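You operate a simulated robot arm through the tools that you are given. There is no shell and no other tool. Be economical: measure what you need, move in short steps, check, and stop when the job is done.

You are at the controls of a simulated robot arm. One attempt, no reset.

TASK
Scour the steel plate with the blue lug clean and lay it in the green tray.
Fine: lay it on the bed of the cleaning block, swing the keep lever over to close the open side, then scour; afterwards swing the lever free; leave the pad on the black disc on the table. What is to be rubbed or washed off counts as gone when no trace of it is left.

It is judged by the outcome, as a careful person would: the job done as asked, and still so three seconds after it is handed in. It fails if anything else is knocked over, pushed out of place, dropped, spilled or broken.

THE ROBOT
A 6-joint arm with a fingered hand, fixed in place. Base frame: the origin is at the foot of the arm, x ahead of it, y to its left, z up. Lengths are in mm, angles in degrees, forces in N, time in s.
It reaches about 1346 mm from its shoulder. Its first joint turns from -149.0 to 149.0 degrees. Payload 3.5 kg.
The TCP is the grasp point between the finger pads, 26 mm short of the fingertips. In the tool frame z runs along the fingers and y along their closing line. Largest opening 132 mm; the body of the gripper starts 73 mm behind the TCP. The gripper is a hand of 4 fingers: y runs from the thumb to the fingers, the wrist lies at [0, 0, -234] in the tool frame, and closing takes about 1.5 s.
Orientation is that of the tool frame in the base frame, as [roll, pitch, yaw] about the fixed x, y, z axes, in that order (R = Rz(yaw) Ry(pitch) Rx(roll)). With the fingers straight down and closing along the base's y, the tool's x points along the base's -x, its y along +y and its z along -z.

THE INTERFACE
- The arm moves only by the tool apply_moves. Its argument "motion" is a list of rows, each an object (a shift or turn left out is 0, a gripper value left out holds the last) with "offset": the shift along the base's x, y, z in mm, a list of three; "delta_rot": the turn, a rotation vector about the base's x, y, z in degrees, a list of three. In form: [{"offset": [dx, dy, dz], "delta_rot": [rx, ry, rz]}, ...]. A call has 1 to 10 rows; each row shifts and turns the commanded pose from where the row before left it. "grip" is the gripper command, from -1 (fully open) to 1 (shut), values between in proportion, set as the call begins (left out, the last holds). Rows are played at 5 a second. More than 50 mm and 8.6 degrees between two rows, or a gripper value outside its range, and nothing of the call is played. A pose out of reach is approached as far as the arm can. The call stops where the force on the tool passes 40 N (or 10 N more than at its start, if that is more) or the arm is blocked; 0.2 s more then pass. Each finger travels about 72 mm/s and halts on what it meets, pressing with about 32 N; the grip force reading is that of the motor and also rises with nothing between the fingers. The clock runs only during rows and for 0.2 s after the last one: add rows that do not move to give the fingers time. The reply holds the time, the measured pose of the TCP, the force on the tool along the base axes, the opening and the grip force, in the units named above and with some noise, with the torque about the TCP (base axes, N m) and any sound that the robot's microphone picked up.
- Cameras (640 x 400 px; columns grow to the right, rows downward): "scene" is fixed at [49.1, -499.2, 1392.6]; the picture's right is [-0.34, -0.94, 0.00], its down [-0.53, 0.20, -0.82] and it looks along [0.77, -0.28, -0.57] (base axes); focal length 336 px, centre (320, 200). "wrist" rides on the gripper at [68, 2, -97] in the tool frame; the picture's right is [-0.03, 1.00, 0.00], its down [-0.82, -0.02, -0.58] and it looks along [-0.58, -0.01, 0.82] (tool axes); focal length 270 px, centre (320, 200). There is no depth. A picture from a camera that has moved, and an enlarged one, comes with that camera's place and axes in the base frame and with its lens.
- camera(camera): a new picture of that camera. The clock stands still meanwhile.
- move_column(by): slides the trunk up (or, below 0, down) by that many mm; the arm rides with it, the base frame stays. It gives what a move gives, with no picture.
- set_grasp(shape): the hand has 4 fingers and takes this shape, open, in about a second: jaw (thumb against the fingers, like two jaws); tri (thumb and two fingers); tip (a fingertip pinch); poke (one finger out to press); point (the index stretched); flat (the hand flat); cup (the hand cupped); fist (a fist). The gripper value then closes the fingers along that shape, each until it touches; the sizes above hold for jaw. It gives what a move gives, with no picture.
- zoom(camera, box): a new picture of the part [left, top, right, bottom] of that camera's present view, enlarged. The clock stands still meanwhile.
- finish_job(): hands the job in; it is judged then, once.

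Go step by step. Nothing tells you positions but the pictures and the camera data: compare them with the known pose of the tool, close in by small moves and look again before you grip or let go. The budget is 120 turns and 64 pictures, counting those below and the enlarged ones. Unless the task says otherwise, let go and move clear before handing in, and close with one line.

The tools are called after ">>>" as name(argument=value, ...) on one line, values as JSON. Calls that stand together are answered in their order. apply_moves: Moves the arm, as the interface text tells. Its arguments: {"type":"object","properties":{"motion":{"type":"array"},"grip":{"type":"number"}},"required":["motion"]} The other tools are called the same way: move_column (by) slides the trunk up or down; set_grasp (shape) gives the hand a shape; camera (camera) takes a picture; zoom (camera, box) takes an enlarged picture of a part of a camera's view; finish_job () hands the job in.

At the start:

```text
time_s: 0.0
position: [696.5, -338.4, 1021.6]
orientation: [180.0, -0.1, 180.0]
contact_force: [-0.2, 0.6, 0.1]
ft_torque: [-0.02, -0.03, 0.02]
width: 132.0
grasp_force: 0.1
shape: jaw
trunk travel left (down, up): [-920.0, 50.0]
```

scene: 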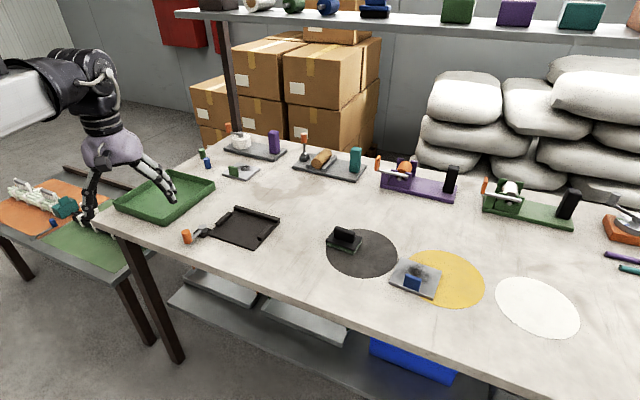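
wrist: 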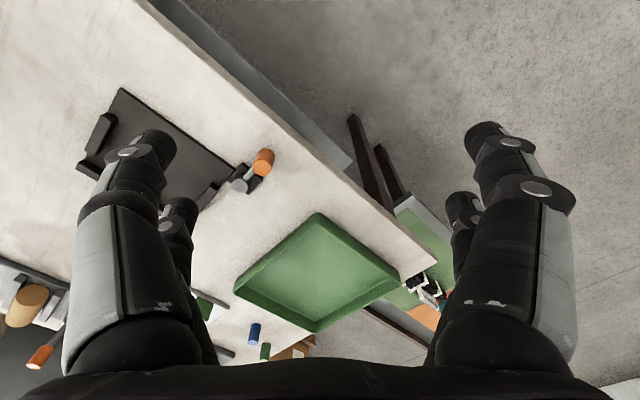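

The plate with the blue lug lies on the yellow disc, the pad is on the black disc, and the black cleaning block has an orange-knobbed lever. The green tray is at the left, and the table top is at roughly z≈800. I'll enlarge the key parts first.

>>> zoom(camera="scene", box=[320, 210, 500, 322])

>>> zoom(camera="scene", box=[100, 160, 300, 285])

```text
3.56 times, centred on (410, 266) of scene
camera zoom: at [49.1, -499.2, 1392.6], right [-0.34, -0.94, 0.0], down [-0.53, 0.2, -0.82], along [0.77, -0.28, -0.57], focal length 1196 px, centre (0, -35)
```

zoom: 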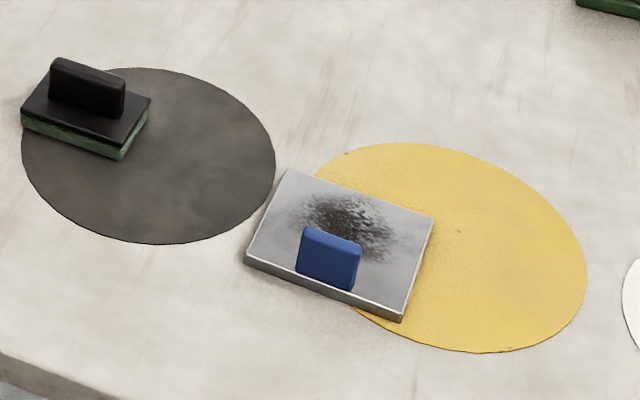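

```text
3.20 times, centred on (200, 222) of scene
camera zoom: at [49.1, -499.2, 1392.6], right [-0.34, -0.94, 0.0], down [-0.53, 0.2, -0.82], along [0.77, -0.28, -0.57], focal length 1077 px, centre (704, 128)
```

zoom: 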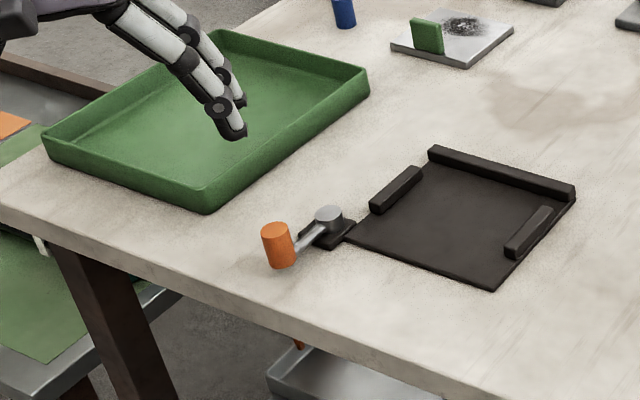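

The plate is turned about 41–45° and the bed about 45°, with the bed's open side facing (-x,+y) next to the lever. I'll move the hand back and to the right for a view from above.

>>> apply_moves(motion=[{"offset": [-28, -40, 8]}, {"offset": [-28, -40, 8]}, {"offset": [-28, -40, 8]}, {"offset": [-28, -40, 8]}, {"offset": [-28, -40, 8]}, {"offset": [-28, -40, 8]}, {"offset": [-28, -40, 8]}, {"offset": [-28, -40, 8]}, {"offset": [-28, -40, 8]}, {"offset": [-28, -40, 8]}], grip=-1)

>>> camera(camera="wrist")

```text
time_s: 2.2
position: [416.0, -738.8, 1020.0]
orientation: [-180.0, 0.0, 179.9]
contact_force: [-0.8, -0.4, 0.0]
ft_torque: [0.01, -0.03, 0.02]
width: 132.2
grasp_force: 0.1
shape: jaw
out of reach, approached as far as the arm can: row 1, 2, 3, 4, 5, 6, 7, 8, 9, 10
trunk travel left (down, up): [-920.0, 50.0]
```

```text
59 pictures are left
camera wrist: at [347.4, -736.3, 1116.9], right [0.02, 1.0, 0.0], down [0.82, -0.02, 0.58], along [0.58, -0.01, -0.82], focal length 270 px, centre (320, 200)
```

wrist: 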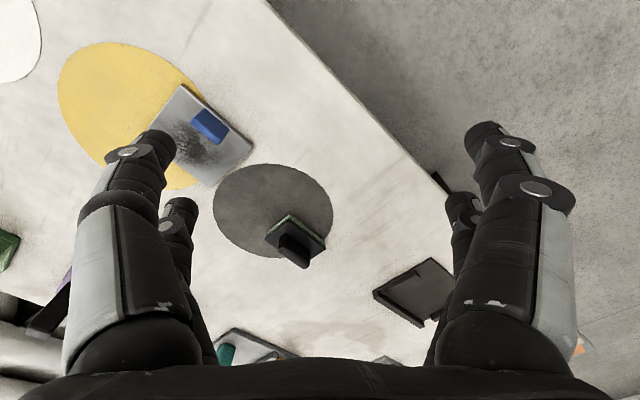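

The wrist view puts the plate's lug at about (450,-860) with the edge direction near 41°. I'll rotate 41° and hover above the lug.

>>> apply_moves(motion=[{"offset": [7, -24, -12], "delta_rot": [0, 0, 8.2]}, {"offset": [7, -24, -12], "delta_rot": [0, 0, 8.2]}, {"offset": [7, -24, -12], "delta_rot": [0, 0, 8.2]}, {"offset": [7, -24, -12], "delta_rot": [0, 0, 8.2]}, {"offset": [6, -25, -12], "delta_rot": [0, 0, 8.2]}, {"offset": [0, 0, 0]}])

>>> camera(camera="wrist")

```text
time_s: 3.6
position: [472.2, -792.7, 1021.8]
orientation: [-179.8, -1.0, -159.2]
contact_force: [-0.4, 0.0, 0.3]
ft_torque: [-0.04, -0.02, -0.01]
width: 132.0
grasp_force: 0.1
shape: jaw
out of reach, approached as far as the arm can: row 1, 2, 3, 4, 5
trunk travel left (down, up): [-920.0, 50.0]
```

```text
58 pictures are left
camera wrist: at [409.7, -813.8, 1118.1], right [-0.33, 0.94, 0.0], down [0.78, 0.28, 0.56], along [0.53, 0.18, -0.83], focal length 270 px, centre (320, 200)
```

wrist: 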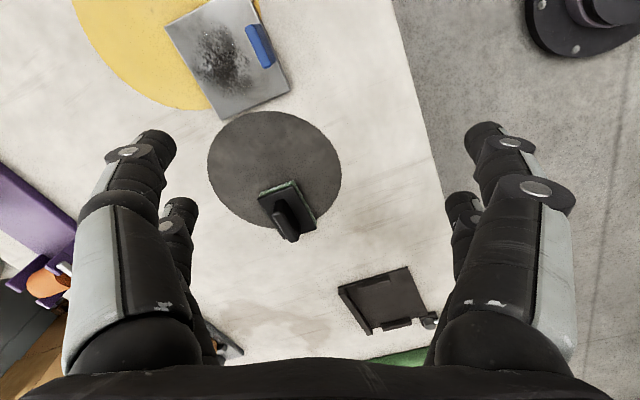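

The arm can't go below about z=1020 at this trunk height, so I'll lower the trunk a little and see how the pose responds.

>>> move_column(by=-80)

```text
time_s: 4.8
position: [471.3, -793.0, 939.3]
orientation: [-179.7, -1.0, -159.3]
contact_force: [-0.1, -1.7, -0.9]
ft_torque: [0.01, 0.04, 0.0]
width: 132.0
grasp_force: 0.1
shape: jaw
trunk travel left (down, up): [-840.0, 130.0]
```

Now I'll raise the arm with respect to the trunk to see whether it has freedom there.

>>> apply_moves(motion=[{"offset": [0, 0, 30]}, {"offset": [0, 0, 30]}, {"offset": [0, 0, 20]}])

```text
time_s: 5.6
position: [472.3, -793.5, 941.3]
orientation: [-179.8, -1.0, -159.3]
contact_force: [-0.1, -0.4, -0.4]
ft_torque: [-0.03, 0.01, 0.01]
width: 131.9
grasp_force: 0.1
shape: jaw
out of reach, approached as far as the arm can: row 1, 2, 3
trunk travel left (down, up): [-840.0, 130.0]
```

>>> apply_moves(motion=[{"offset": [0, 0, -15]}, {"offset": [0, 0, -15]}])

```text
time_s: 6.2
position: [472.5, -793.6, 940.8]
orientation: [-179.8, -0.9, -159.4]
contact_force: [0.1, -0.1, -0.1]
ft_torque: [-0.01, 0.01, 0.0]
width: 131.8
grasp_force: 0.0
shape: jaw
out of reach, approached as far as the arm can: row 1, 2
trunk travel left (down, up): [-840.0, 130.0]
```

>>> apply_moves(motion=[{"offset": [0, 0, -20]}, {"offset": [0, 0, -20]}, {"offset": [0, 0, 0]}])

```text
time_s: 7.0
position: [472.3, -793.5, 941.2]
orientation: [-179.8, -1.0, -159.2]
contact_force: [0.9, 0.6, -0.6]
ft_torque: [0.01, 0.0, -0.02]
width: 131.9
grasp_force: 0.1
shape: jaw
out of reach, approached as far as the arm can: row 1, 2
trunk travel left (down, up): [-840.0, 130.0]
```

>>> apply_moves(motion=[{"offset": [0, 0, -15]}, {"offset": [0, 0, -15]}, {"offset": [0, 0, -15]}, {"offset": [0, 0, 0]}])

```text
time_s: 8.0
position: [473.1, -794.7, 941.1]
orientation: [-179.8, -1.0, -159.3]
contact_force: [0.3, 0.2, 0.8]
ft_torque: [-0.01, 0.01, -0.01]
width: 131.7
grasp_force: 0.0
shape: jaw
out of reach, approached as far as the arm can: row 1, 2, 3
trunk travel left (down, up): [-840.0, 130.0]
```

>>> apply_moves(motion=[{"offset": [0, 0, 0], "delta_rot": [0, 0, -8]}, {"offset": [0, 0, 0], "delta_rot": [0, 0, -8]}, {"offset": [0, 0, 0], "delta_rot": [0, 0, -8]}])

```text
time_s: 8.8
position: [472.2, -791.2, 941.6]
orientation: [-179.8, -1.0, 176.5]
contact_force: [0.7, -0.1, 0.1]
ft_torque: [0.0, 0.02, -0.03]
width: 132.0
grasp_force: 0.0
shape: jaw
trunk travel left (down, up): [-840.0, 130.0]
```

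>>> apply_moves(motion=[{"offset": [0, -20, -15]}, {"offset": [0, -20, -10]}])

```text
time_s: 9.4
position: [471.6, -830.7, 941.5]
orientation: [-179.9, -1.0, 176.7]
contact_force: [-0.1, -0.1, 0.6]
ft_torque: [0.01, -0.03, -0.01]
width: 132.0
grasp_force: 0.0
shape: jaw
out of reach, approached as far as the arm can: row 1, 2
trunk travel left (down, up): [-840.0, 130.0]
```

>>> apply_moves(motion=[{"offset": [0, 0, 20]}, {"offset": [0, 0, 0], "delta_rot": [0, 0, 8]}, {"offset": [0, 0, 0], "delta_rot": [0, 0, 8]}])

```text
time_s: 10.2
position: [472.1, -830.5, 941.1]
orientation: [-179.8, -1.0, -167.1]
contact_force: [0.5, 0.5, 0.2]
ft_torque: [-0.02, 0.02, 0.0]
width: 131.8
grasp_force: 0.1
shape: jaw
out of reach, approached as far as the arm can: row 1
trunk travel left (down, up): [-840.0, 130.0]
```

Height comes only from the trunk, and the arm itself moves in the plane and turns. I'll finish the yaw to about -139°, level the hand, and go over the lug.

>>> apply_moves(motion=[{"delta_rot": [0.2, -1.0, 0]}, {"offset": [-5, -7, 0], "delta_rot": [0, 0, 7]}, {"offset": [-5, -7, 0], "delta_rot": [0, 0, 7]}, {"offset": [-6, -8, 0], "delta_rot": [0, 0, 7]}, {"offset": [-6, -8, 0], "delta_rot": [0, 0, 7]}, {}])

>>> camera(camera="wrist")

```text
time_s: 11.6
position: [471.0, -837.6, 940.8]
orientation: [-179.9, 0.0, -160.9]
contact_force: [0.1, 0.5, -0.7]
ft_torque: [0.01, 0.0, 0.02]
width: 132.1
grasp_force: 0.1
shape: jaw
out of reach, approached as far as the arm can: row 3, 4, 5
trunk travel left (down, up): [-840.0, 130.0]
```

```text
57 pictures are left
camera wrist: at [405.5, -857.3, 1037.2], right [-0.3, 0.95, 0.0], down [0.78, 0.25, 0.58], along [0.55, 0.17, -0.82], focal length 270 px, centre (320, 200)
```

wrist: 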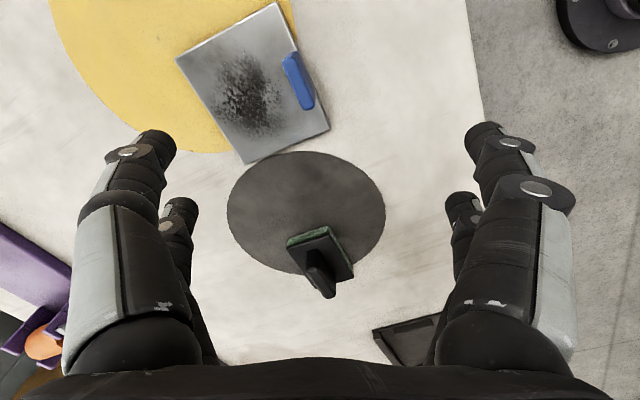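

The yaw stops near -160°, so I'll turn the other way to the equivalent yaw of about +41°.

>>> apply_moves(motion=[{"delta_rot": [0, 0, -8]}, {"delta_rot": [0, 0, -8]}, {"delta_rot": [0, 0, -8]}, {"delta_rot": [0, 0, -8]}, {"delta_rot": [0, 0, -8]}, {"delta_rot": [0, 0, -8]}, {"delta_rot": [0, 0, -8]}, {"delta_rot": [0, 0, -8]}, {"delta_rot": [0, 0, -8]}, {"delta_rot": [0, 0, -8]}])

>>> apply_moves(motion=[{"delta_rot": [0, 0, -8]}, {"delta_rot": [0, 0, -8]}, {"delta_rot": [0, 0, -8]}, {"delta_rot": [0, 0, -8]}, {"delta_rot": [0, 0, -8]}, {"delta_rot": [0, 0, -8]}, {"delta_rot": [0, 0, -8]}, {"delta_rot": [0, 0, -8]}, {"delta_rot": [0, 0, -8]}, {"delta_rot": [0, 0, -6]}])

```text
time_s: 13.8
position: [470.6, -838.7, 941.0]
orientation: [-179.9, -0.1, 119.0]
contact_force: [1.1, -0.6, -0.7]
ft_torque: [-0.04, -0.03, 0.0]
width: 131.7
grasp_force: 0.2
shape: jaw
trunk travel left (down, up): [-840.0, 130.0]
```

```text
time_s: 16.0
position: [470.1, -837.7, 941.2]
orientation: [-179.8, 0.0, 41.0]
contact_force: [0.4, 0.5, -0.6]
ft_torque: [0.0, -0.02, 0.01]
width: 131.9
grasp_force: 0.0
shape: jaw
trunk travel left (down, up): [-840.0, 130.0]
```

Yaw 41° works. Now I'll move over the lug and look.

>>> apply_moves(motion=[{"offset": [-20, -21, 0]}, {}])

>>> camera(camera="wrist")

```text
time_s: 16.6
position: [449.0, -860.5, 941.8]
orientation: [-179.9, -0.1, 41.1]
contact_force: [-1.1, -1.2, 0.4]
ft_torque: [-0.01, -0.03, 0.0]
width: 132.0
grasp_force: 0.1
shape: jaw
trunk travel left (down, up): [-840.0, 130.0]
```

```text
56 pictures are left
camera wrist: at [502.6, -815.5, 1037.2], right [0.64, -0.77, 0.0], down [-0.63, -0.52, 0.58], along [-0.45, -0.36, -0.82], focal length 270 px, centre (320, 200)
```

wrist: 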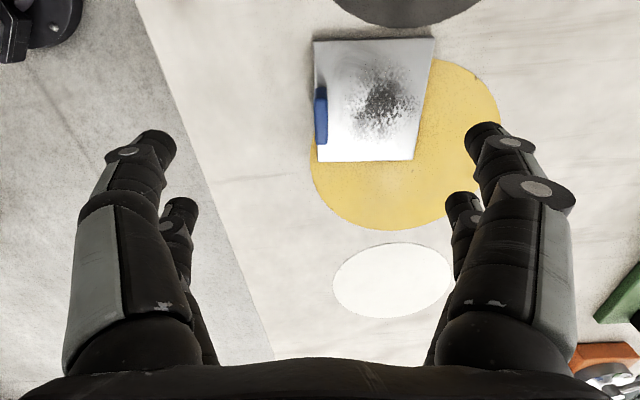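

>>> zoom(camera="wrist", box=[270, 30, 450, 170])

```text
2.86 times, centred on (360, 100) of wrist
camera zoom: at [502.6, -815.5, 1037.2], right [0.64, -0.77, 0.0], down [-0.63, -0.52, 0.58], along [-0.45, -0.36, -0.82], focal length 772 px, centre (206, 486)
```

zoom: 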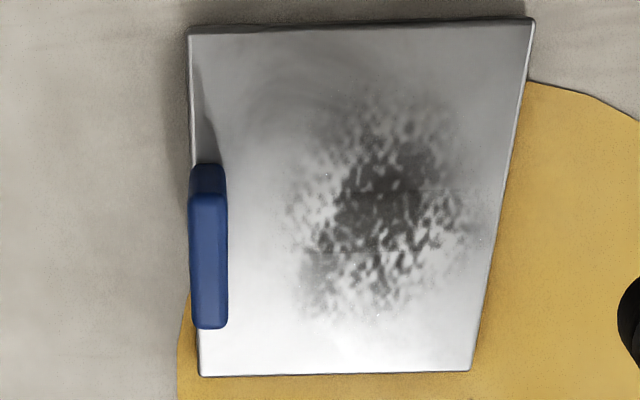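

The lug is centred between the fingers. I'm lowering the trunk toward it.

>>> move_column(by=-75)

>>> camera(camera="wrist")

>>> zoom(camera="scene", box=[340, 200, 500, 300])

```text
time_s: 17.7
position: [449.9, -858.7, 865.6]
orientation: [-179.8, -0.1, 41.1]
contact_force: [0.3, -0.5, -0.3]
ft_torque: [0.01, -0.01, -0.01]
width: 131.9
grasp_force: 0.1
shape: jaw
trunk travel left (down, up): [-765.0, 205.0]
```

```text
54 pictures are left
camera wrist: at [502.9, -815.2, 962.3], right [0.64, -0.77, 0.0], down [-0.63, -0.52, 0.58], along [-0.45, -0.37, -0.82], focal length 270 px, centre (320, 200)
```

wrist: 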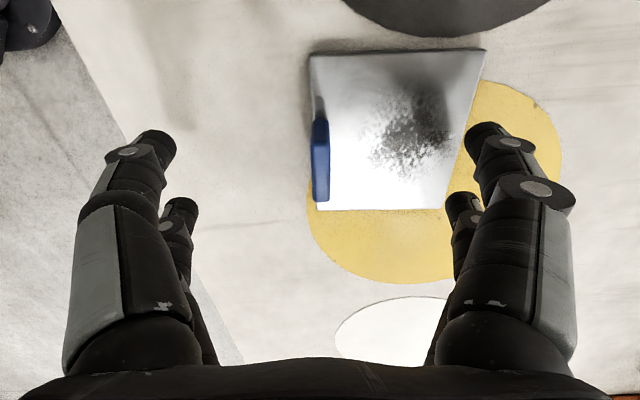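

```text
4.00 times, centred on (420, 250) of scene
camera zoom: at [49.1, -499.2, 1392.6], right [-0.34, -0.94, 0.0], down [-0.53, 0.2, -0.82], along [0.77, -0.28, -0.57], focal length 1346 px, centre (-80, 0)
```

zoom: 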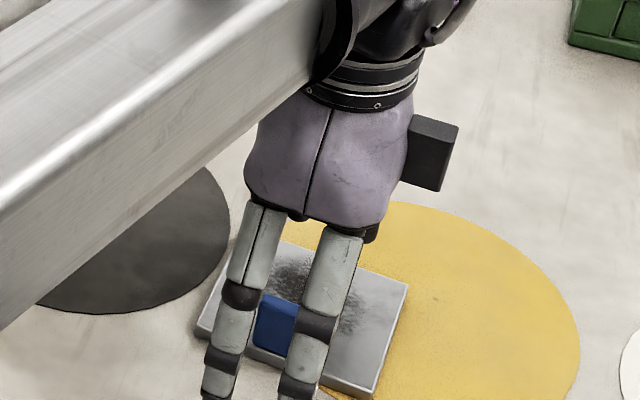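

>>> move_column(by=-22)

>>> camera(camera="wrist")

```text
time_s: 18.4
position: [450.2, -859.7, 843.6]
orientation: [-179.8, -0.1, 41.1]
contact_force: [0.1, 0.4, 0.2]
ft_torque: [0.0, 0.0, -0.06]
width: 132.4
grasp_force: 0.1
shape: jaw
trunk travel left (down, up): [-743.0, 227.0]
```

```text
52 pictures are left
camera wrist: at [502.8, -815.2, 940.2], right [0.64, -0.77, 0.0], down [-0.63, -0.52, 0.58], along [-0.45, -0.37, -0.82], focal length 270 px, centre (320, 200)
```

wrist: 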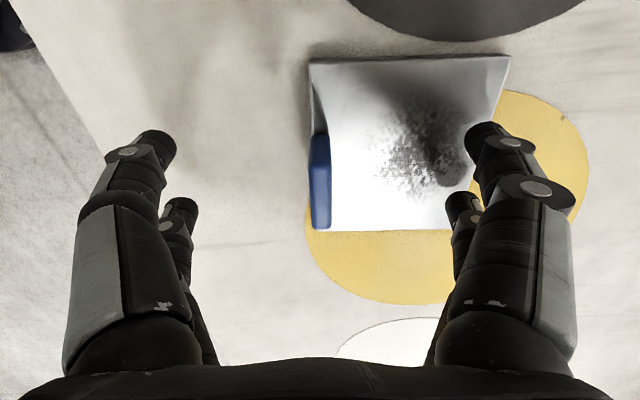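

>>> apply_moves(motion=[{}, {}, {}, {}, {}, {}, {}, {}, {}], grip=1)

>>> camera(camera="wrist")

```text
time_s: 20.4
position: [451.2, -859.3, 844.2]
orientation: [-179.7, -0.1, 41.1]
contact_force: [-1.2, 0.0, -2.7]
ft_torque: [0.05, 0.05, 0.02]
width: 3.1
grasp_force: 32.4
shape: jaw
trunk travel left (down, up): [-743.0, 227.0]
```

```text
51 pictures are left
camera wrist: at [502.9, -815.4, 940.0], right [0.64, -0.77, 0.0], down [-0.63, -0.52, 0.58], along [-0.45, -0.37, -0.82], focal length 270 px, centre (320, 200)
```

wrist: 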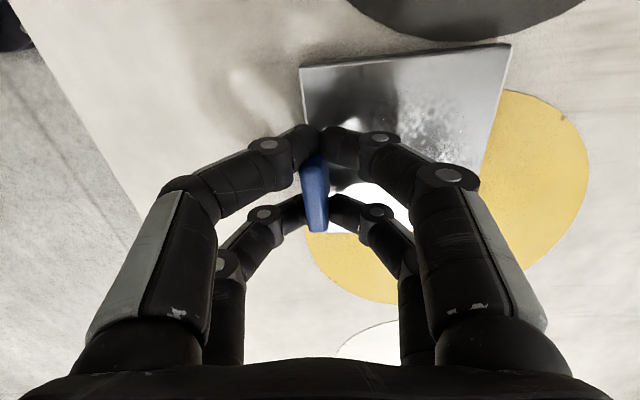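

>>> zoom(camera="wrist", box=[220, 100, 420, 250])

>>> zoom(camera="scene", box=[360, 240, 460, 310])

```text
2.67 times, centred on (320, 175) of wrist
camera zoom: at [502.9, -815.4, 940.0], right [0.64, -0.77, 0.0], down [-0.63, -0.52, 0.58], along [-0.45, -0.37, -0.82], focal length 721 px, centre (320, 267)
```

zoom: 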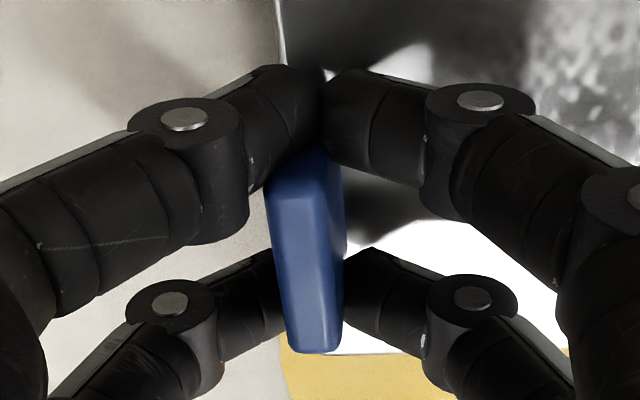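

```text
5.71 times, centred on (410, 275) of scene
camera zoom: at [49.1, -499.2, 1392.6], right [-0.34, -0.94, 0.0], down [-0.53, 0.2, -0.82], along [0.77, -0.28, -0.57], focal length 1923 px, centre (-194, -229)
```

zoom: 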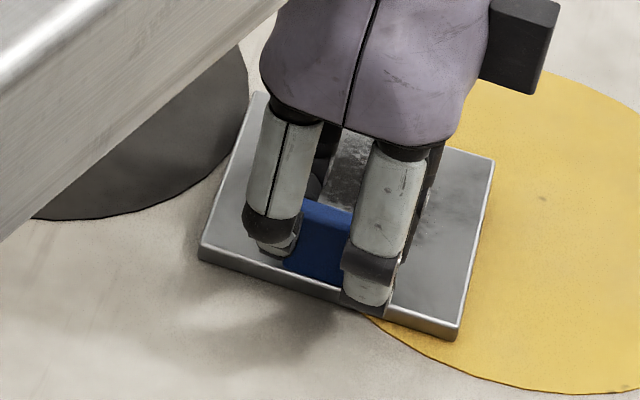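

The outer finger pair caught only the end of the lug and turned the plate slightly. I'll open and look before choosing a better hand shape.

>>> apply_moves(motion=[{}, {}, {}, {}, {}, {}, {}], grip=-1)

>>> move_column(by=60)

>>> set_grasp(shape="tip")

>>> camera(camera="wrist")

```text
time_s: 22.0
position: [449.5, -859.7, 843.4]
orientation: [-179.8, -0.1, 41.1]
contact_force: [0.6, 0.5, -0.7]
ft_torque: [0.04, -0.01, 0.03]
width: 131.7
grasp_force: 0.0
shape: jaw
trunk travel left (down, up): [-743.0, 227.0]
```

```text
time_s: 23.0
position: [449.2, -860.6, 903.8]
orientation: [-179.8, -0.2, 41.1]
contact_force: [0.8, -0.1, -0.1]
ft_torque: [0.0, -0.01, 0.03]
width: 132.0
grasp_force: 0.1
shape: jaw
trunk travel left (down, up): [-803.0, 167.0]
```

```text
time_s: 23.9
position: [450.5, -858.7, 903.9]
orientation: [-179.8, -0.1, 41.2]
contact_force: [0.1, 0.1, -1.9]
ft_torque: [-0.03, 0.02, -0.02]
width: 132.3
grasp_force: 0.1
shape: tip
trunk travel left (down, up): [-803.0, 167.0]
```

```text
48 pictures are left
camera wrist: at [502.9, -815.3, 1000.2], right [0.64, -0.77, 0.0], down [-0.63, -0.52, 0.58], along [-0.45, -0.37, -0.82], focal length 270 px, centre (320, 200)
```

wrist: 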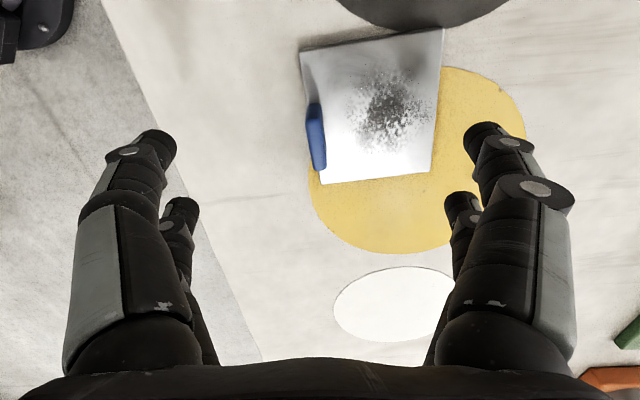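

The tip shape looks the same when open. I'll close it in the air above the lug to see how the fingers meet.

>>> apply_moves(motion=[{}, {}, {}, {}, {}, {}, {}, {}, {}], grip=1)

>>> camera(camera="wrist")

```text
time_s: 25.9
position: [450.4, -861.7, 904.2]
orientation: [-179.8, -0.1, 41.2]
contact_force: [0.9, -0.4, -0.3]
ft_torque: [-0.01, -0.03, -0.01]
width: 0.1
grasp_force: 32.3
shape: tip
trunk travel left (down, up): [-803.0, 167.0]
```

```text
47 pictures are left
camera wrist: at [502.9, -815.3, 1000.2], right [0.64, -0.77, 0.0], down [-0.63, -0.52, 0.58], along [-0.45, -0.37, -0.82], focal length 270 px, centre (320, 200)
```

wrist: 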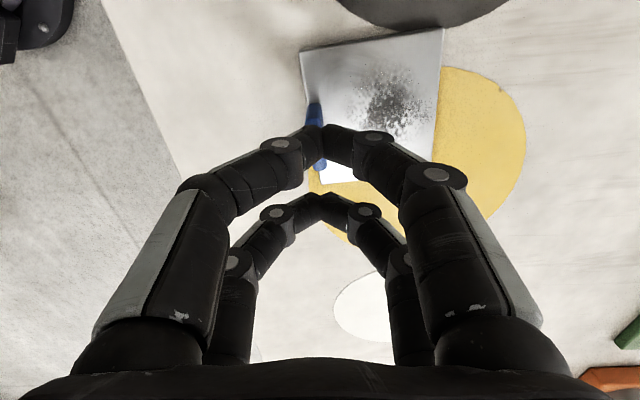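

>>> set_grasp(shape="tri")

>>> apply_moves(motion=[{}, {}, {}, {}, {}, {}, {}, {}, {}], grip=1)

>>> camera(camera="wrist")

```text
time_s: 26.8
position: [450.2, -860.0, 905.1]
orientation: [-179.9, -0.1, 41.1]
contact_force: [0.3, -0.2, -0.1]
ft_torque: [-0.02, -0.01, 0.04]
width: 132.0
grasp_force: 0.0
shape: tri
trunk travel left (down, up): [-803.0, 167.0]
```

```text
time_s: 28.8
position: [449.6, -859.8, 904.9]
orientation: [-179.8, -0.1, 41.1]
contact_force: [-0.2, 0.0, 0.1]
ft_torque: [-0.01, 0.02, 0.0]
width: 0.0
grasp_force: 32.1
shape: tri
trunk travel left (down, up): [-803.0, 167.0]
```

```text
46 pictures are left
camera wrist: at [502.9, -815.3, 1000.2], right [0.64, -0.77, 0.0], down [-0.63, -0.52, 0.58], along [-0.45, -0.37, -0.82], focal length 270 px, centre (320, 200)
```

wrist: 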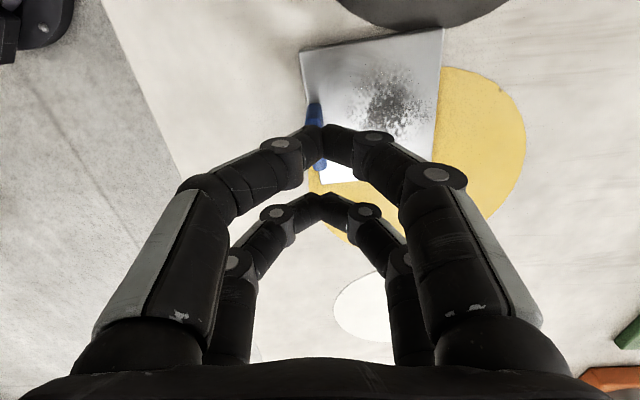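

All the shapes close as two finger pairs about 40 mm apart, which is wider than the 30 mm lug. I'll grip with one pair centred on the lug, aligned to the plate's present angle of about 46.6°.

>>> set_grasp(shape="jaw")

>>> apply_moves(motion=[{"offset": [-14, -15, 0], "delta_rot": [0, 0, 5.6]}, {}, {}, {}, {}, {}, {}, {}], grip=-1)

>>> zoom(camera="wrist", box=[220, 20, 460, 170])

```text
time_s: 29.7
position: [449.6, -859.1, 903.0]
orientation: [-179.9, -0.1, 41.1]
contact_force: [0.2, 0.2, 0.4]
ft_torque: [0.0, -0.02, -0.01]
width: 131.8
grasp_force: 0.0
shape: jaw
trunk travel left (down, up): [-803.0, 167.0]
```

```text
time_s: 31.5
position: [435.1, -875.5, 903.6]
orientation: [-179.8, -0.1, 46.7]
contact_force: [-0.2, -0.2, -0.3]
ft_torque: [0.01, 0.0, 0.01]
width: 131.9
grasp_force: 0.1
shape: jaw
trunk travel left (down, up): [-803.0, 167.0]
```

```text
2.67 times, centred on (340, 95) of wrist
camera zoom: at [484.2, -824.6, 1000.2], right [0.71, -0.7, 0.0], down [-0.57, -0.58, 0.58], along [-0.41, -0.41, -0.82], focal length 721 px, centre (267, 480)
```

zoom: 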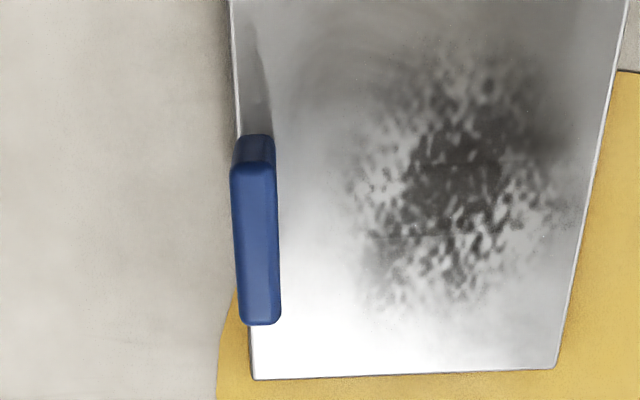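

>>> apply_moves(motion=[{"offset": [0, 0, 0], "delta_rot": [0, 0, 2.2]}, {}])

>>> move_column(by=-61)

>>> apply_moves(motion=[{}, {}, {}, {}, {}, {}, {}, {}, {}], grip=1)

>>> zoom(camera="wrist", box=[220, 80, 420, 230])

```text
time_s: 32.1
position: [435.0, -874.0, 904.2]
orientation: [-179.8, -0.1, 49.0]
contact_force: [0.4, -0.7, 0.0]
ft_torque: [-0.03, 0.0, 0.0]
width: 131.9
grasp_force: 0.0
shape: jaw
trunk travel left (down, up): [-803.0, 167.0]
```

```text
time_s: 33.1
position: [435.4, -875.4, 841.9]
orientation: [-179.8, -0.1, 48.8]
contact_force: [0.0, 0.0, -0.1]
ft_torque: [0.0, 0.0, 0.0]
width: 132.0
grasp_force: 0.1
shape: jaw
trunk travel left (down, up): [-742.0, 228.0]
```

```text
time_s: 35.1
position: [436.2, -874.3, 842.9]
orientation: [-179.8, -0.1, 49.0]
contact_force: [0.1, -0.3, -0.9]
ft_torque: [-0.01, 0.06, 0.0]
width: 0.0
grasp_force: 32.5
shape: jaw
trunk travel left (down, up): [-742.0, 228.0]
```

```text
2.67 times, centred on (320, 155) of wrist
camera zoom: at [482.3, -823.2, 939.1], right [0.74, -0.68, 0.0], down [-0.55, -0.6, 0.58], along [-0.39, -0.42, -0.82], focal length 721 px, centre (320, 320)
```

zoom: 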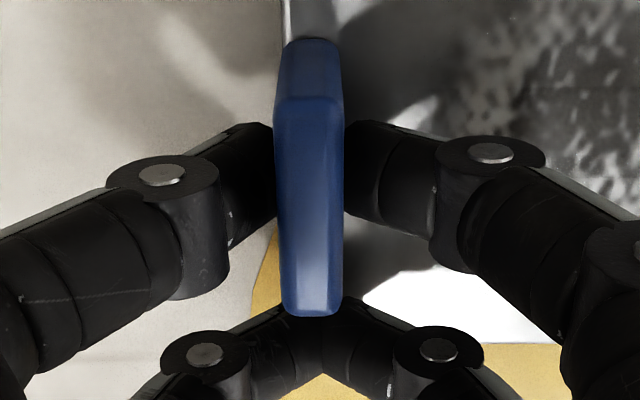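

The front pair now grips the lug squarely. I'll lift a little and check that it holds level.

>>> move_column(by=20)

>>> zoom(camera="scene", box=[340, 220, 480, 310])

```text
time_s: 35.8
position: [435.2, -874.3, 862.8]
orientation: [-179.8, -0.1, 48.9]
contact_force: [-0.9, 1.1, -2.3]
ft_torque: [0.03, 0.07, -0.03]
width: 0.2
grasp_force: 32.1
shape: jaw
trunk travel left (down, up): [-762.0, 208.0]
```

```text
4.44 times, centred on (410, 265) of scene
camera zoom: at [49.1, -499.2, 1392.6], right [-0.34, -0.94, 0.0], down [-0.53, 0.2, -0.82], along [0.77, -0.28, -0.57], focal length 1496 px, centre (-80, -89)
```

zoom: 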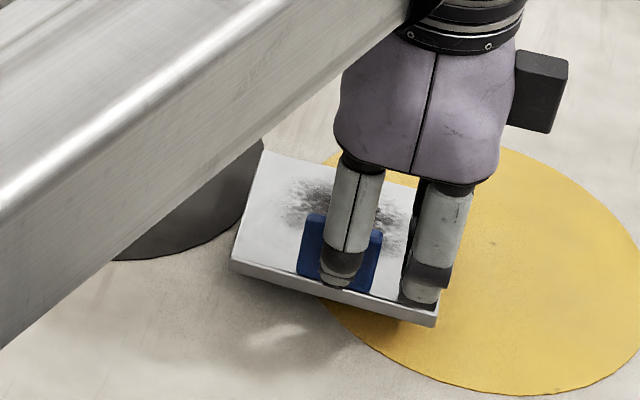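

The grip holds and the load is light. Before carrying the plate I want an accurate look at the bed and lever without it in the way, so I'm setting it back down here and will survey.

>>> move_column(by=-20)

>>> apply_moves(motion=[{}, {}, {}, {}, {}, {}, {}], grip=-1)

>>> move_column(by=160)

>>> apply_moves(motion=[{"offset": [40, 20, 0]}, {"offset": [40, 20, 0]}, {"offset": [40, 20, 0]}, {"offset": [40, 30, 0]}, {"offset": [30, 40, 0]}, {"offset": [30, 40, 0]}, {"offset": [30, 40, 0]}, {"offset": [30, 40, 0]}, {"offset": [30, 40, 0]}, {"offset": [30, 40, 0]}])

>>> apply_moves(motion=[{"offset": [30, 40, 0]}, {"offset": [30, 40, 0]}, {"offset": [20, 30, 0]}, {"offset": [10, 20, 0]}, {}])

>>> camera(camera="wrist")

```text
time_s: 36.4
position: [435.6, -874.7, 842.1]
orientation: [-179.9, -0.1, 48.9]
contact_force: [0.4, -0.8, -2.0]
ft_torque: [-0.01, 0.0, 0.02]
width: 0.2
grasp_force: 32.3
shape: jaw
trunk travel left (down, up): [-742.0, 228.0]
```

```text
time_s: 38.0
position: [435.8, -874.9, 843.1]
orientation: [-179.8, -0.1, 48.9]
contact_force: [-0.3, -0.1, 0.2]
ft_torque: [-0.01, -0.03, -0.02]
width: 131.9
grasp_force: 0.0
shape: jaw
trunk travel left (down, up): [-742.0, 228.0]
```

```text
time_s: 39.9
position: [435.6, -874.3, 1002.6]
orientation: [-179.8, -0.1, 48.9]
contact_force: [-0.6, 0.5, -0.1]
ft_torque: [-0.01, 0.01, 0.03]
width: 132.0
grasp_force: 0.1
shape: jaw
trunk travel left (down, up): [-902.0, 68.0]
```

```text
time_s: 42.0
position: [776.9, -542.7, 1003.5]
orientation: [-179.8, -0.2, 48.9]
contact_force: [-0.6, -0.5, 0.8]
ft_torque: [-0.03, -0.01, -0.04]
width: 131.9
grasp_force: 0.0
shape: jaw
trunk travel left (down, up): [-902.0, 68.0]
```

```text
time_s: 43.2
position: [865.3, -412.7, 1002.7]
orientation: [-179.9, -0.1, 48.8]
contact_force: [0.1, 0.8, 0.0]
ft_torque: [-0.04, 0.0, 0.02]
width: 132.0
grasp_force: 0.0
shape: jaw
trunk travel left (down, up): [-902.0, 68.0]
```

```text
42 pictures are left
camera wrist: at [910.8, -362.2, 1099.2], right [0.74, -0.68, 0.0], down [-0.55, -0.6, 0.58], along [-0.39, -0.42, -0.82], focal length 270 px, centre (320, 200)
```

wrist: 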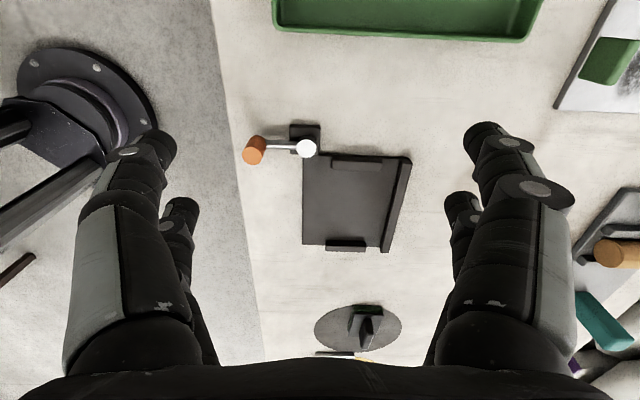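

>>> zoom(camera="wrist", box=[230, 110, 430, 260])

```text
2.67 times, centred on (330, 185) of wrist
camera zoom: at [910.8, -362.2, 1099.2], right [0.74, -0.68, 0.0], down [-0.55, -0.6, 0.58], along [-0.39, -0.42, -0.82], focal length 721 px, centre (293, 240)
```

zoom: 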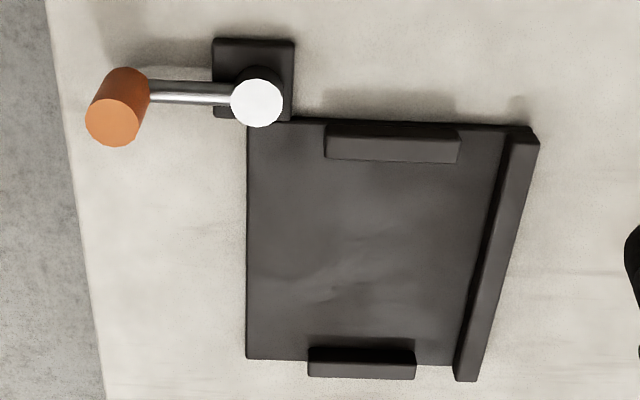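

The bed lies at 45°, its inner width is 123 mm between the side rails, and the back rail and lever pivot are located. I'm returning to the plate to pick it up.

>>> apply_moves(motion=[{"offset": [-33, -35.5, 0]}, {"offset": [-33, -35.5, 0]}, {"offset": [-33, -35.5, 0]}, {"offset": [-33, -35.5, 0]}, {"offset": [-33, -35.5, 0]}, {"offset": [-33, -35.5, 0]}, {"offset": [-33, -35.5, 0]}, {"offset": [-33, -35.5, 0]}, {"offset": [-33, -35.5, 0]}, {"offset": [-33, -35.5, 0]}])

>>> apply_moves(motion=[{"offset": [-33, -35.5, 0]}, {"offset": [-33, -35.5, 0]}, {"offset": [-33.5, -36, 0]}, {}])

>>> move_column(by=-161)

>>> apply_moves(motion=[{}, {}, {}, {}, {}, {}, {}, {}, {}], grip=1)

>>> zoom(camera="wrist", box=[220, 80, 420, 230])

```text
time_s: 45.5
position: [534.4, -772.0, 1003.2]
orientation: [-179.8, -0.1, 48.9]
contact_force: [0.7, -0.4, -0.5]
ft_torque: [-0.01, -0.04, 0.02]
width: 131.8
grasp_force: 0.2
shape: jaw
trunk travel left (down, up): [-902.0, 68.0]
```

```text
time_s: 46.5
position: [434.2, -875.5, 1002.7]
orientation: [-179.9, -0.1, 49.0]
contact_force: [0.3, 0.6, 0.0]
ft_torque: [0.01, -0.03, 0.01]
width: 131.9
grasp_force: 0.1
shape: jaw
trunk travel left (down, up): [-902.0, 68.0]
```

```text
time_s: 48.3
position: [434.3, -876.8, 841.5]
orientation: [-179.7, -0.1, 48.8]
contact_force: [0.6, -0.7, 0.1]
ft_torque: [0.01, 0.03, 0.02]
width: 131.8
grasp_force: 0.0
shape: jaw
trunk travel left (down, up): [-741.0, 229.0]
```

```text
time_s: 50.3
position: [434.7, -875.7, 841.6]
orientation: [-179.9, -0.1, 48.9]
contact_force: [-1.0, 0.7, 0.5]
ft_torque: [0.03, 0.04, 0.0]
width: 0.7
grasp_force: 32.2
shape: jaw
trunk travel left (down, up): [-741.0, 229.0]
```

```text
2.67 times, centred on (320, 155) of wrist
camera zoom: at [481.9, -825.4, 938.1], right [0.74, -0.68, 0.0], down [-0.55, -0.6, 0.58], along [-0.39, -0.42, -0.82], focal length 721 px, centre (320, 320)
```

zoom: 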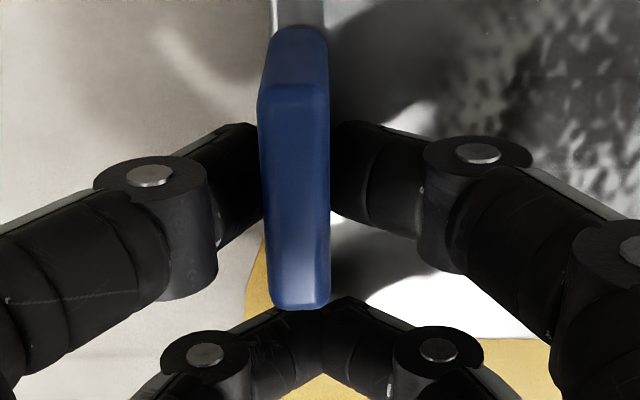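

>>> move_column(by=130)

>>> apply_moves(motion=[{"offset": [31.9, 33.8, 0], "delta_rot": [0, 0, -0.4]}, {"offset": [31.9, 33.8, 0], "delta_rot": [0, 0, -0.4]}, {"offset": [31.9, 33.8, 0], "delta_rot": [0, 0, -0.4]}, {"offset": [31.9, 33.8, 0], "delta_rot": [0, 0, -0.4]}, {"offset": [31.9, 33.8, 0], "delta_rot": [0, 0, -0.4]}, {"offset": [31.9, 33.8, 0], "delta_rot": [0, 0, -0.4]}, {"offset": [31.9, 33.8, 0], "delta_rot": [0, 0, -0.4]}, {"offset": [31.9, 33.8, 0], "delta_rot": [0, 0, -0.4]}, {"offset": [31.9, 33.8, 0], "delta_rot": [0, 0, -0.4]}, {"offset": [31.9, 33.8, 0], "delta_rot": [0, 0, -0.3]}])

>>> move_column(by=-80)

>>> camera(camera="wrist")

>>> zoom(camera="scene", box=[160, 180, 300, 270])

```text
time_s: 51.9
position: [435.5, -877.3, 971.0]
orientation: [-179.8, -0.1, 48.9]
contact_force: [0.3, -0.4, -1.6]
ft_torque: [0.01, 0.06, 0.03]
width: 1.0
grasp_force: 32.1
shape: jaw
trunk travel left (down, up): [-871.0, 99.0]
```

```text
time_s: 54.1
position: [754.5, -540.7, 971.6]
orientation: [-179.8, 0.0, 45.0]
contact_force: [0.4, -0.6, -2.1]
ft_torque: [0.01, 0.08, 0.02]
width: 1.2
grasp_force: 32.1
shape: jaw
trunk travel left (down, up): [-871.0, 99.0]
```

```text
time_s: 55.2
position: [754.9, -540.4, 891.7]
orientation: [-179.8, 0.0, 45.1]
contact_force: [-0.4, 0.2, -1.7]
ft_torque: [0.01, 0.05, 0.01]
width: 0.7
grasp_force: 31.5
shape: jaw
trunk travel left (down, up): [-791.0, 179.0]
```

```text
39 pictures are left
camera wrist: at [804.7, -492.7, 988.1], right [0.69, -0.72, 0.0], down [-0.59, -0.57, 0.58], along [-0.42, -0.39, -0.82], focal length 270 px, centre (320, 200)
```

wrist: 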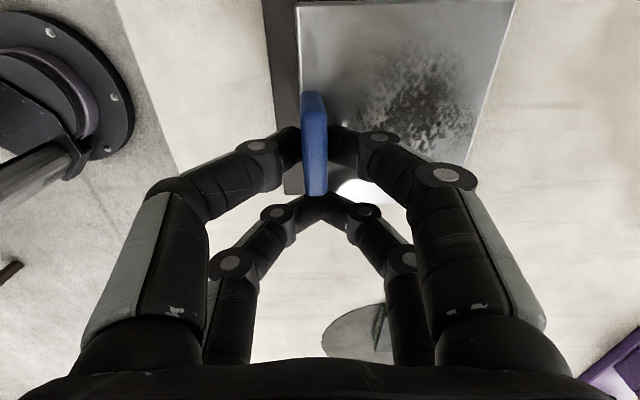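

```text
4.44 times, centred on (230, 225) of scene
camera zoom: at [49.1, -499.2, 1392.6], right [-0.34, -0.94, 0.0], down [-0.53, 0.2, -0.82], along [0.77, -0.28, -0.57], focal length 1496 px, centre (720, 89)
```

zoom: 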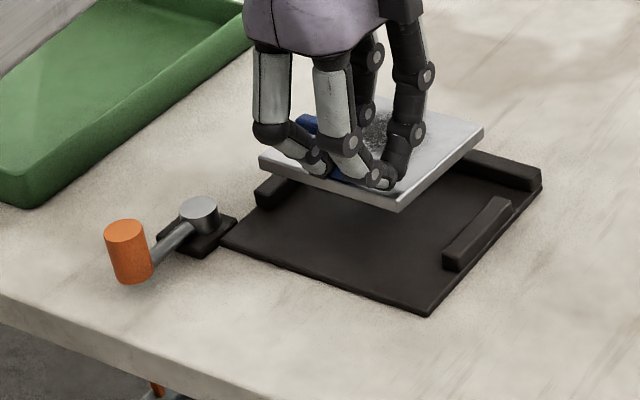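

>>> apply_moves(motion=[{"offset": [-1, 3, 0]}, {}])

>>> move_column(by=-25)

>>> zoom(camera="scene", box=[190, 190, 290, 260])

>>> camera(camera="wrist")

```text
time_s: 55.8
position: [753.7, -537.0, 892.3]
orientation: [-179.8, -0.1, 45.0]
contact_force: [-0.1, 0.1, -2.6]
ft_torque: [-0.01, 0.11, 0.02]
width: 0.9
grasp_force: 32.7
shape: jaw
trunk travel left (down, up): [-791.0, 179.0]
```

```text
time_s: 56.5
position: [752.7, -537.9, 866.8]
orientation: [-179.8, -0.2, 45.0]
contact_force: [0.4, -0.2, -2.8]
ft_torque: [0.0, 0.04, -0.04]
width: 0.8
grasp_force: 31.9
shape: jaw
trunk travel left (down, up): [-766.0, 204.0]
```

```text
5.71 times, centred on (240, 225) of scene
camera zoom: at [49.1, -499.2, 1392.6], right [-0.34, -0.94, 0.0], down [-0.53, 0.2, -0.82], along [0.77, -0.28, -0.57], focal length 1923 px, centre (777, 57)
```

zoom: 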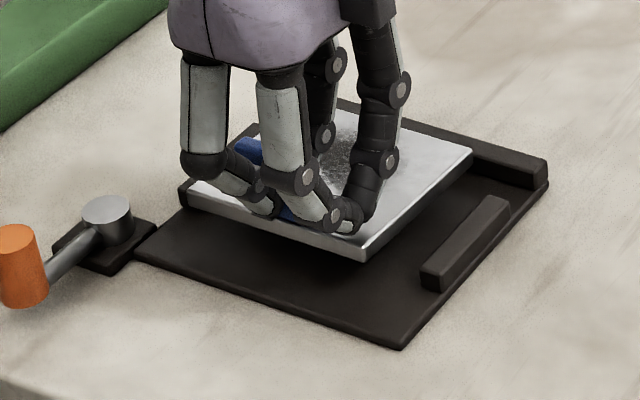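

```text
36 pictures are left
camera wrist: at [803.6, -489.9, 963.0], right [0.69, -0.72, 0.0], down [-0.59, -0.57, 0.58], along [-0.42, -0.39, -0.82], focal length 270 px, centre (320, 200)
```

wrist: 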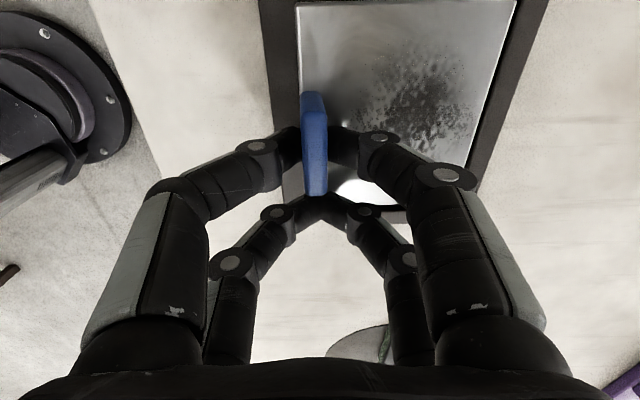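

There's side clearance, with the plate perhaps 3 mm too far toward the lever side. I'm correcting that and lowering until it makes contact.

>>> apply_moves(motion=[{"offset": [-2, -2, 0]}, {}])

>>> move_column(by=-13)

>>> move_column(by=-2)

>>> move_column(by=-2)

```text
time_s: 57.1
position: [752.3, -540.1, 866.3]
orientation: [-179.8, 0.0, 44.9]
contact_force: [0.8, -0.1, -2.6]
ft_torque: [0.08, 0.11, -0.01]
width: 0.7
grasp_force: 32.1
shape: jaw
trunk travel left (down, up): [-766.0, 204.0]
```

```text
time_s: 57.8
position: [751.8, -538.6, 853.1]
orientation: [-179.8, -0.1, 45.0]
contact_force: [-0.4, 0.3, -2.0]
ft_torque: [0.02, 0.1, -0.02]
width: 0.9
grasp_force: 31.5
shape: jaw
trunk travel left (down, up): [-753.0, 217.0]
```

```text
time_s: 58.3
position: [752.2, -539.5, 851.3]
orientation: [-179.7, 0.0, 45.1]
contact_force: [0.2, 0.8, -2.6]
ft_torque: [0.04, 0.02, 0.04]
width: 0.9
grasp_force: 32.2
shape: jaw
trunk travel left (down, up): [-751.0, 219.0]
```

```text
time_s: 58.8
position: [751.4, -538.1, 849.9]
orientation: [-179.9, -0.1, 45.0]
contact_force: [0.2, 0.4, -0.9]
ft_torque: [-0.01, 0.0, 0.04]
width: 1.1
grasp_force: 32.3
shape: jaw
trunk travel left (down, up): [-749.0, 221.0]
```

Contact is starting, with the load coming off. One more small step and then I'll check.

>>> move_column(by=-1)

>>> zoom(camera="scene", box=[190, 190, 290, 260])

```text
time_s: 59.3
position: [750.9, -539.8, 848.6]
orientation: [-179.8, -0.2, 44.9]
contact_force: [-0.5, -0.8, -1.9]
ft_torque: [-0.04, 0.0, 0.02]
width: 0.8
grasp_force: 31.8
shape: jaw
trunk travel left (down, up): [-748.0, 222.0]
```

```text
5.71 times, centred on (240, 225) of scene
camera zoom: at [49.1, -499.2, 1392.6], right [-0.34, -0.94, 0.0], down [-0.53, 0.2, -0.82], along [0.77, -0.28, -0.57], focal length 1923 px, centre (777, 57)
```

zoom: 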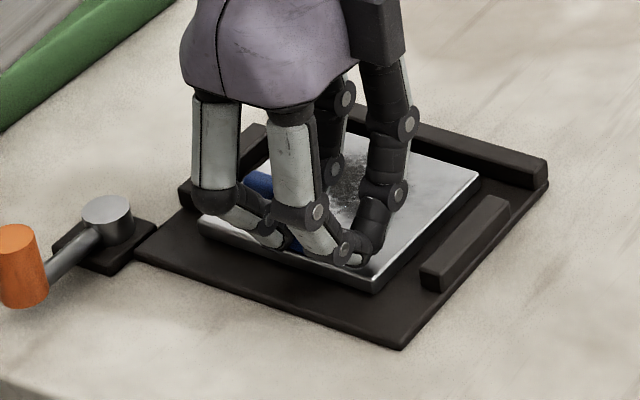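

>>> move_column(by=-1.5)

>>> move_column(by=-1.5)

```text
time_s: 59.8
position: [752.1, -539.2, 846.8]
orientation: [-179.9, -0.1, 45.1]
contact_force: [-0.5, 0.7, -0.3]
ft_torque: [-0.05, -0.02, -0.04]
width: 0.9
grasp_force: 32.0
shape: jaw
trunk travel left (down, up): [-746.0, 224.0]
```

```text
time_s: 60.3
position: [750.2, -538.8, 846.9]
orientation: [-179.8, -0.2, 45.0]
contact_force: [0.2, -0.6, 6.9]
ft_torque: [0.08, -0.12, -0.03]
width: 0.8
grasp_force: 31.8
shape: jaw
trunk travel left (down, up): [-745.0, 225.0]
```

Contact confirmed at +7 N, so the plate is on the bed. I'll release, go up, and look.

>>> apply_moves(motion=[{}, {}, {}, {}, {}, {}, {}], grip=-1)

>>> move_column(by=90)

>>> apply_moves(motion=[{"offset": [30, 30, 0]}, {"offset": [30, 30, 0]}, {"offset": [30, 30, 0]}, {}])

>>> zoom(camera="wrist", box=[180, 50, 460, 250])

```text
time_s: 61.9
position: [752.8, -538.9, 846.4]
orientation: [-179.9, -0.2, 45.0]
contact_force: [0.6, 0.7, 0.3]
ft_torque: [-0.01, 0.0, 0.03]
width: 131.9
grasp_force: 0.0
shape: jaw
trunk travel left (down, up): [-745.0, 225.0]
```

```text
time_s: 63.2
position: [751.4, -538.5, 933.9]
orientation: [-179.8, -0.2, 45.0]
contact_force: [0.0, -0.1, 0.4]
ft_torque: [0.01, -0.02, -0.04]
width: 131.5
grasp_force: 0.2
shape: jaw
trunk travel left (down, up): [-835.0, 135.0]
```

```text
time_s: 64.2
position: [842.5, -447.2, 936.9]
orientation: [-179.8, -0.2, 45.0]
contact_force: [-0.2, -0.4, 0.0]
ft_torque: [-0.01, -0.02, 0.0]
width: 131.6
grasp_force: 0.0
shape: jaw
trunk travel left (down, up): [-835.0, 135.0]
```

```text
2.00 times, centred on (320, 150) of wrist
camera zoom: at [892.4, -399.8, 1032.1], right [0.69, -0.72, 0.0], down [-0.59, -0.57, 0.58], along [-0.42, -0.39, -0.82], focal length 541 px, centre (320, 300)
```

zoom: 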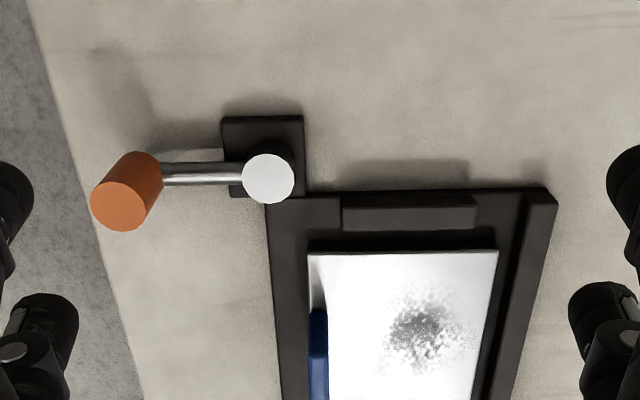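

The plate is well seated on the bed. The lever knob is at about (776,-405) and the pivot at (818,-440), and it must swing about 90° counter-clockwise. I'll look at the poke shape for pushing it.

>>> set_grasp(shape="poke")

>>> camera(camera="wrist")

```text
time_s: 65.1
position: [842.6, -448.3, 935.6]
orientation: [-179.7, 0.0, 45.0]
contact_force: [0.4, 0.1, 0.2]
ft_torque: [-0.03, 0.0, -0.02]
width: 0.2
grasp_force: 0.1
shape: poke
trunk travel left (down, up): [-835.0, 135.0]
```

```text
33 pictures are left
camera wrist: at [892.0, -400.3, 1032.2], right [0.69, -0.72, 0.0], down [-0.59, -0.57, 0.58], along [-0.42, -0.39, -0.82], focal length 270 px, centre (320, 200)
```

wrist: 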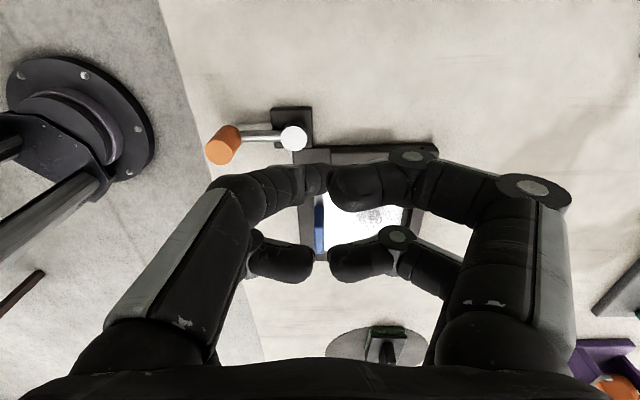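

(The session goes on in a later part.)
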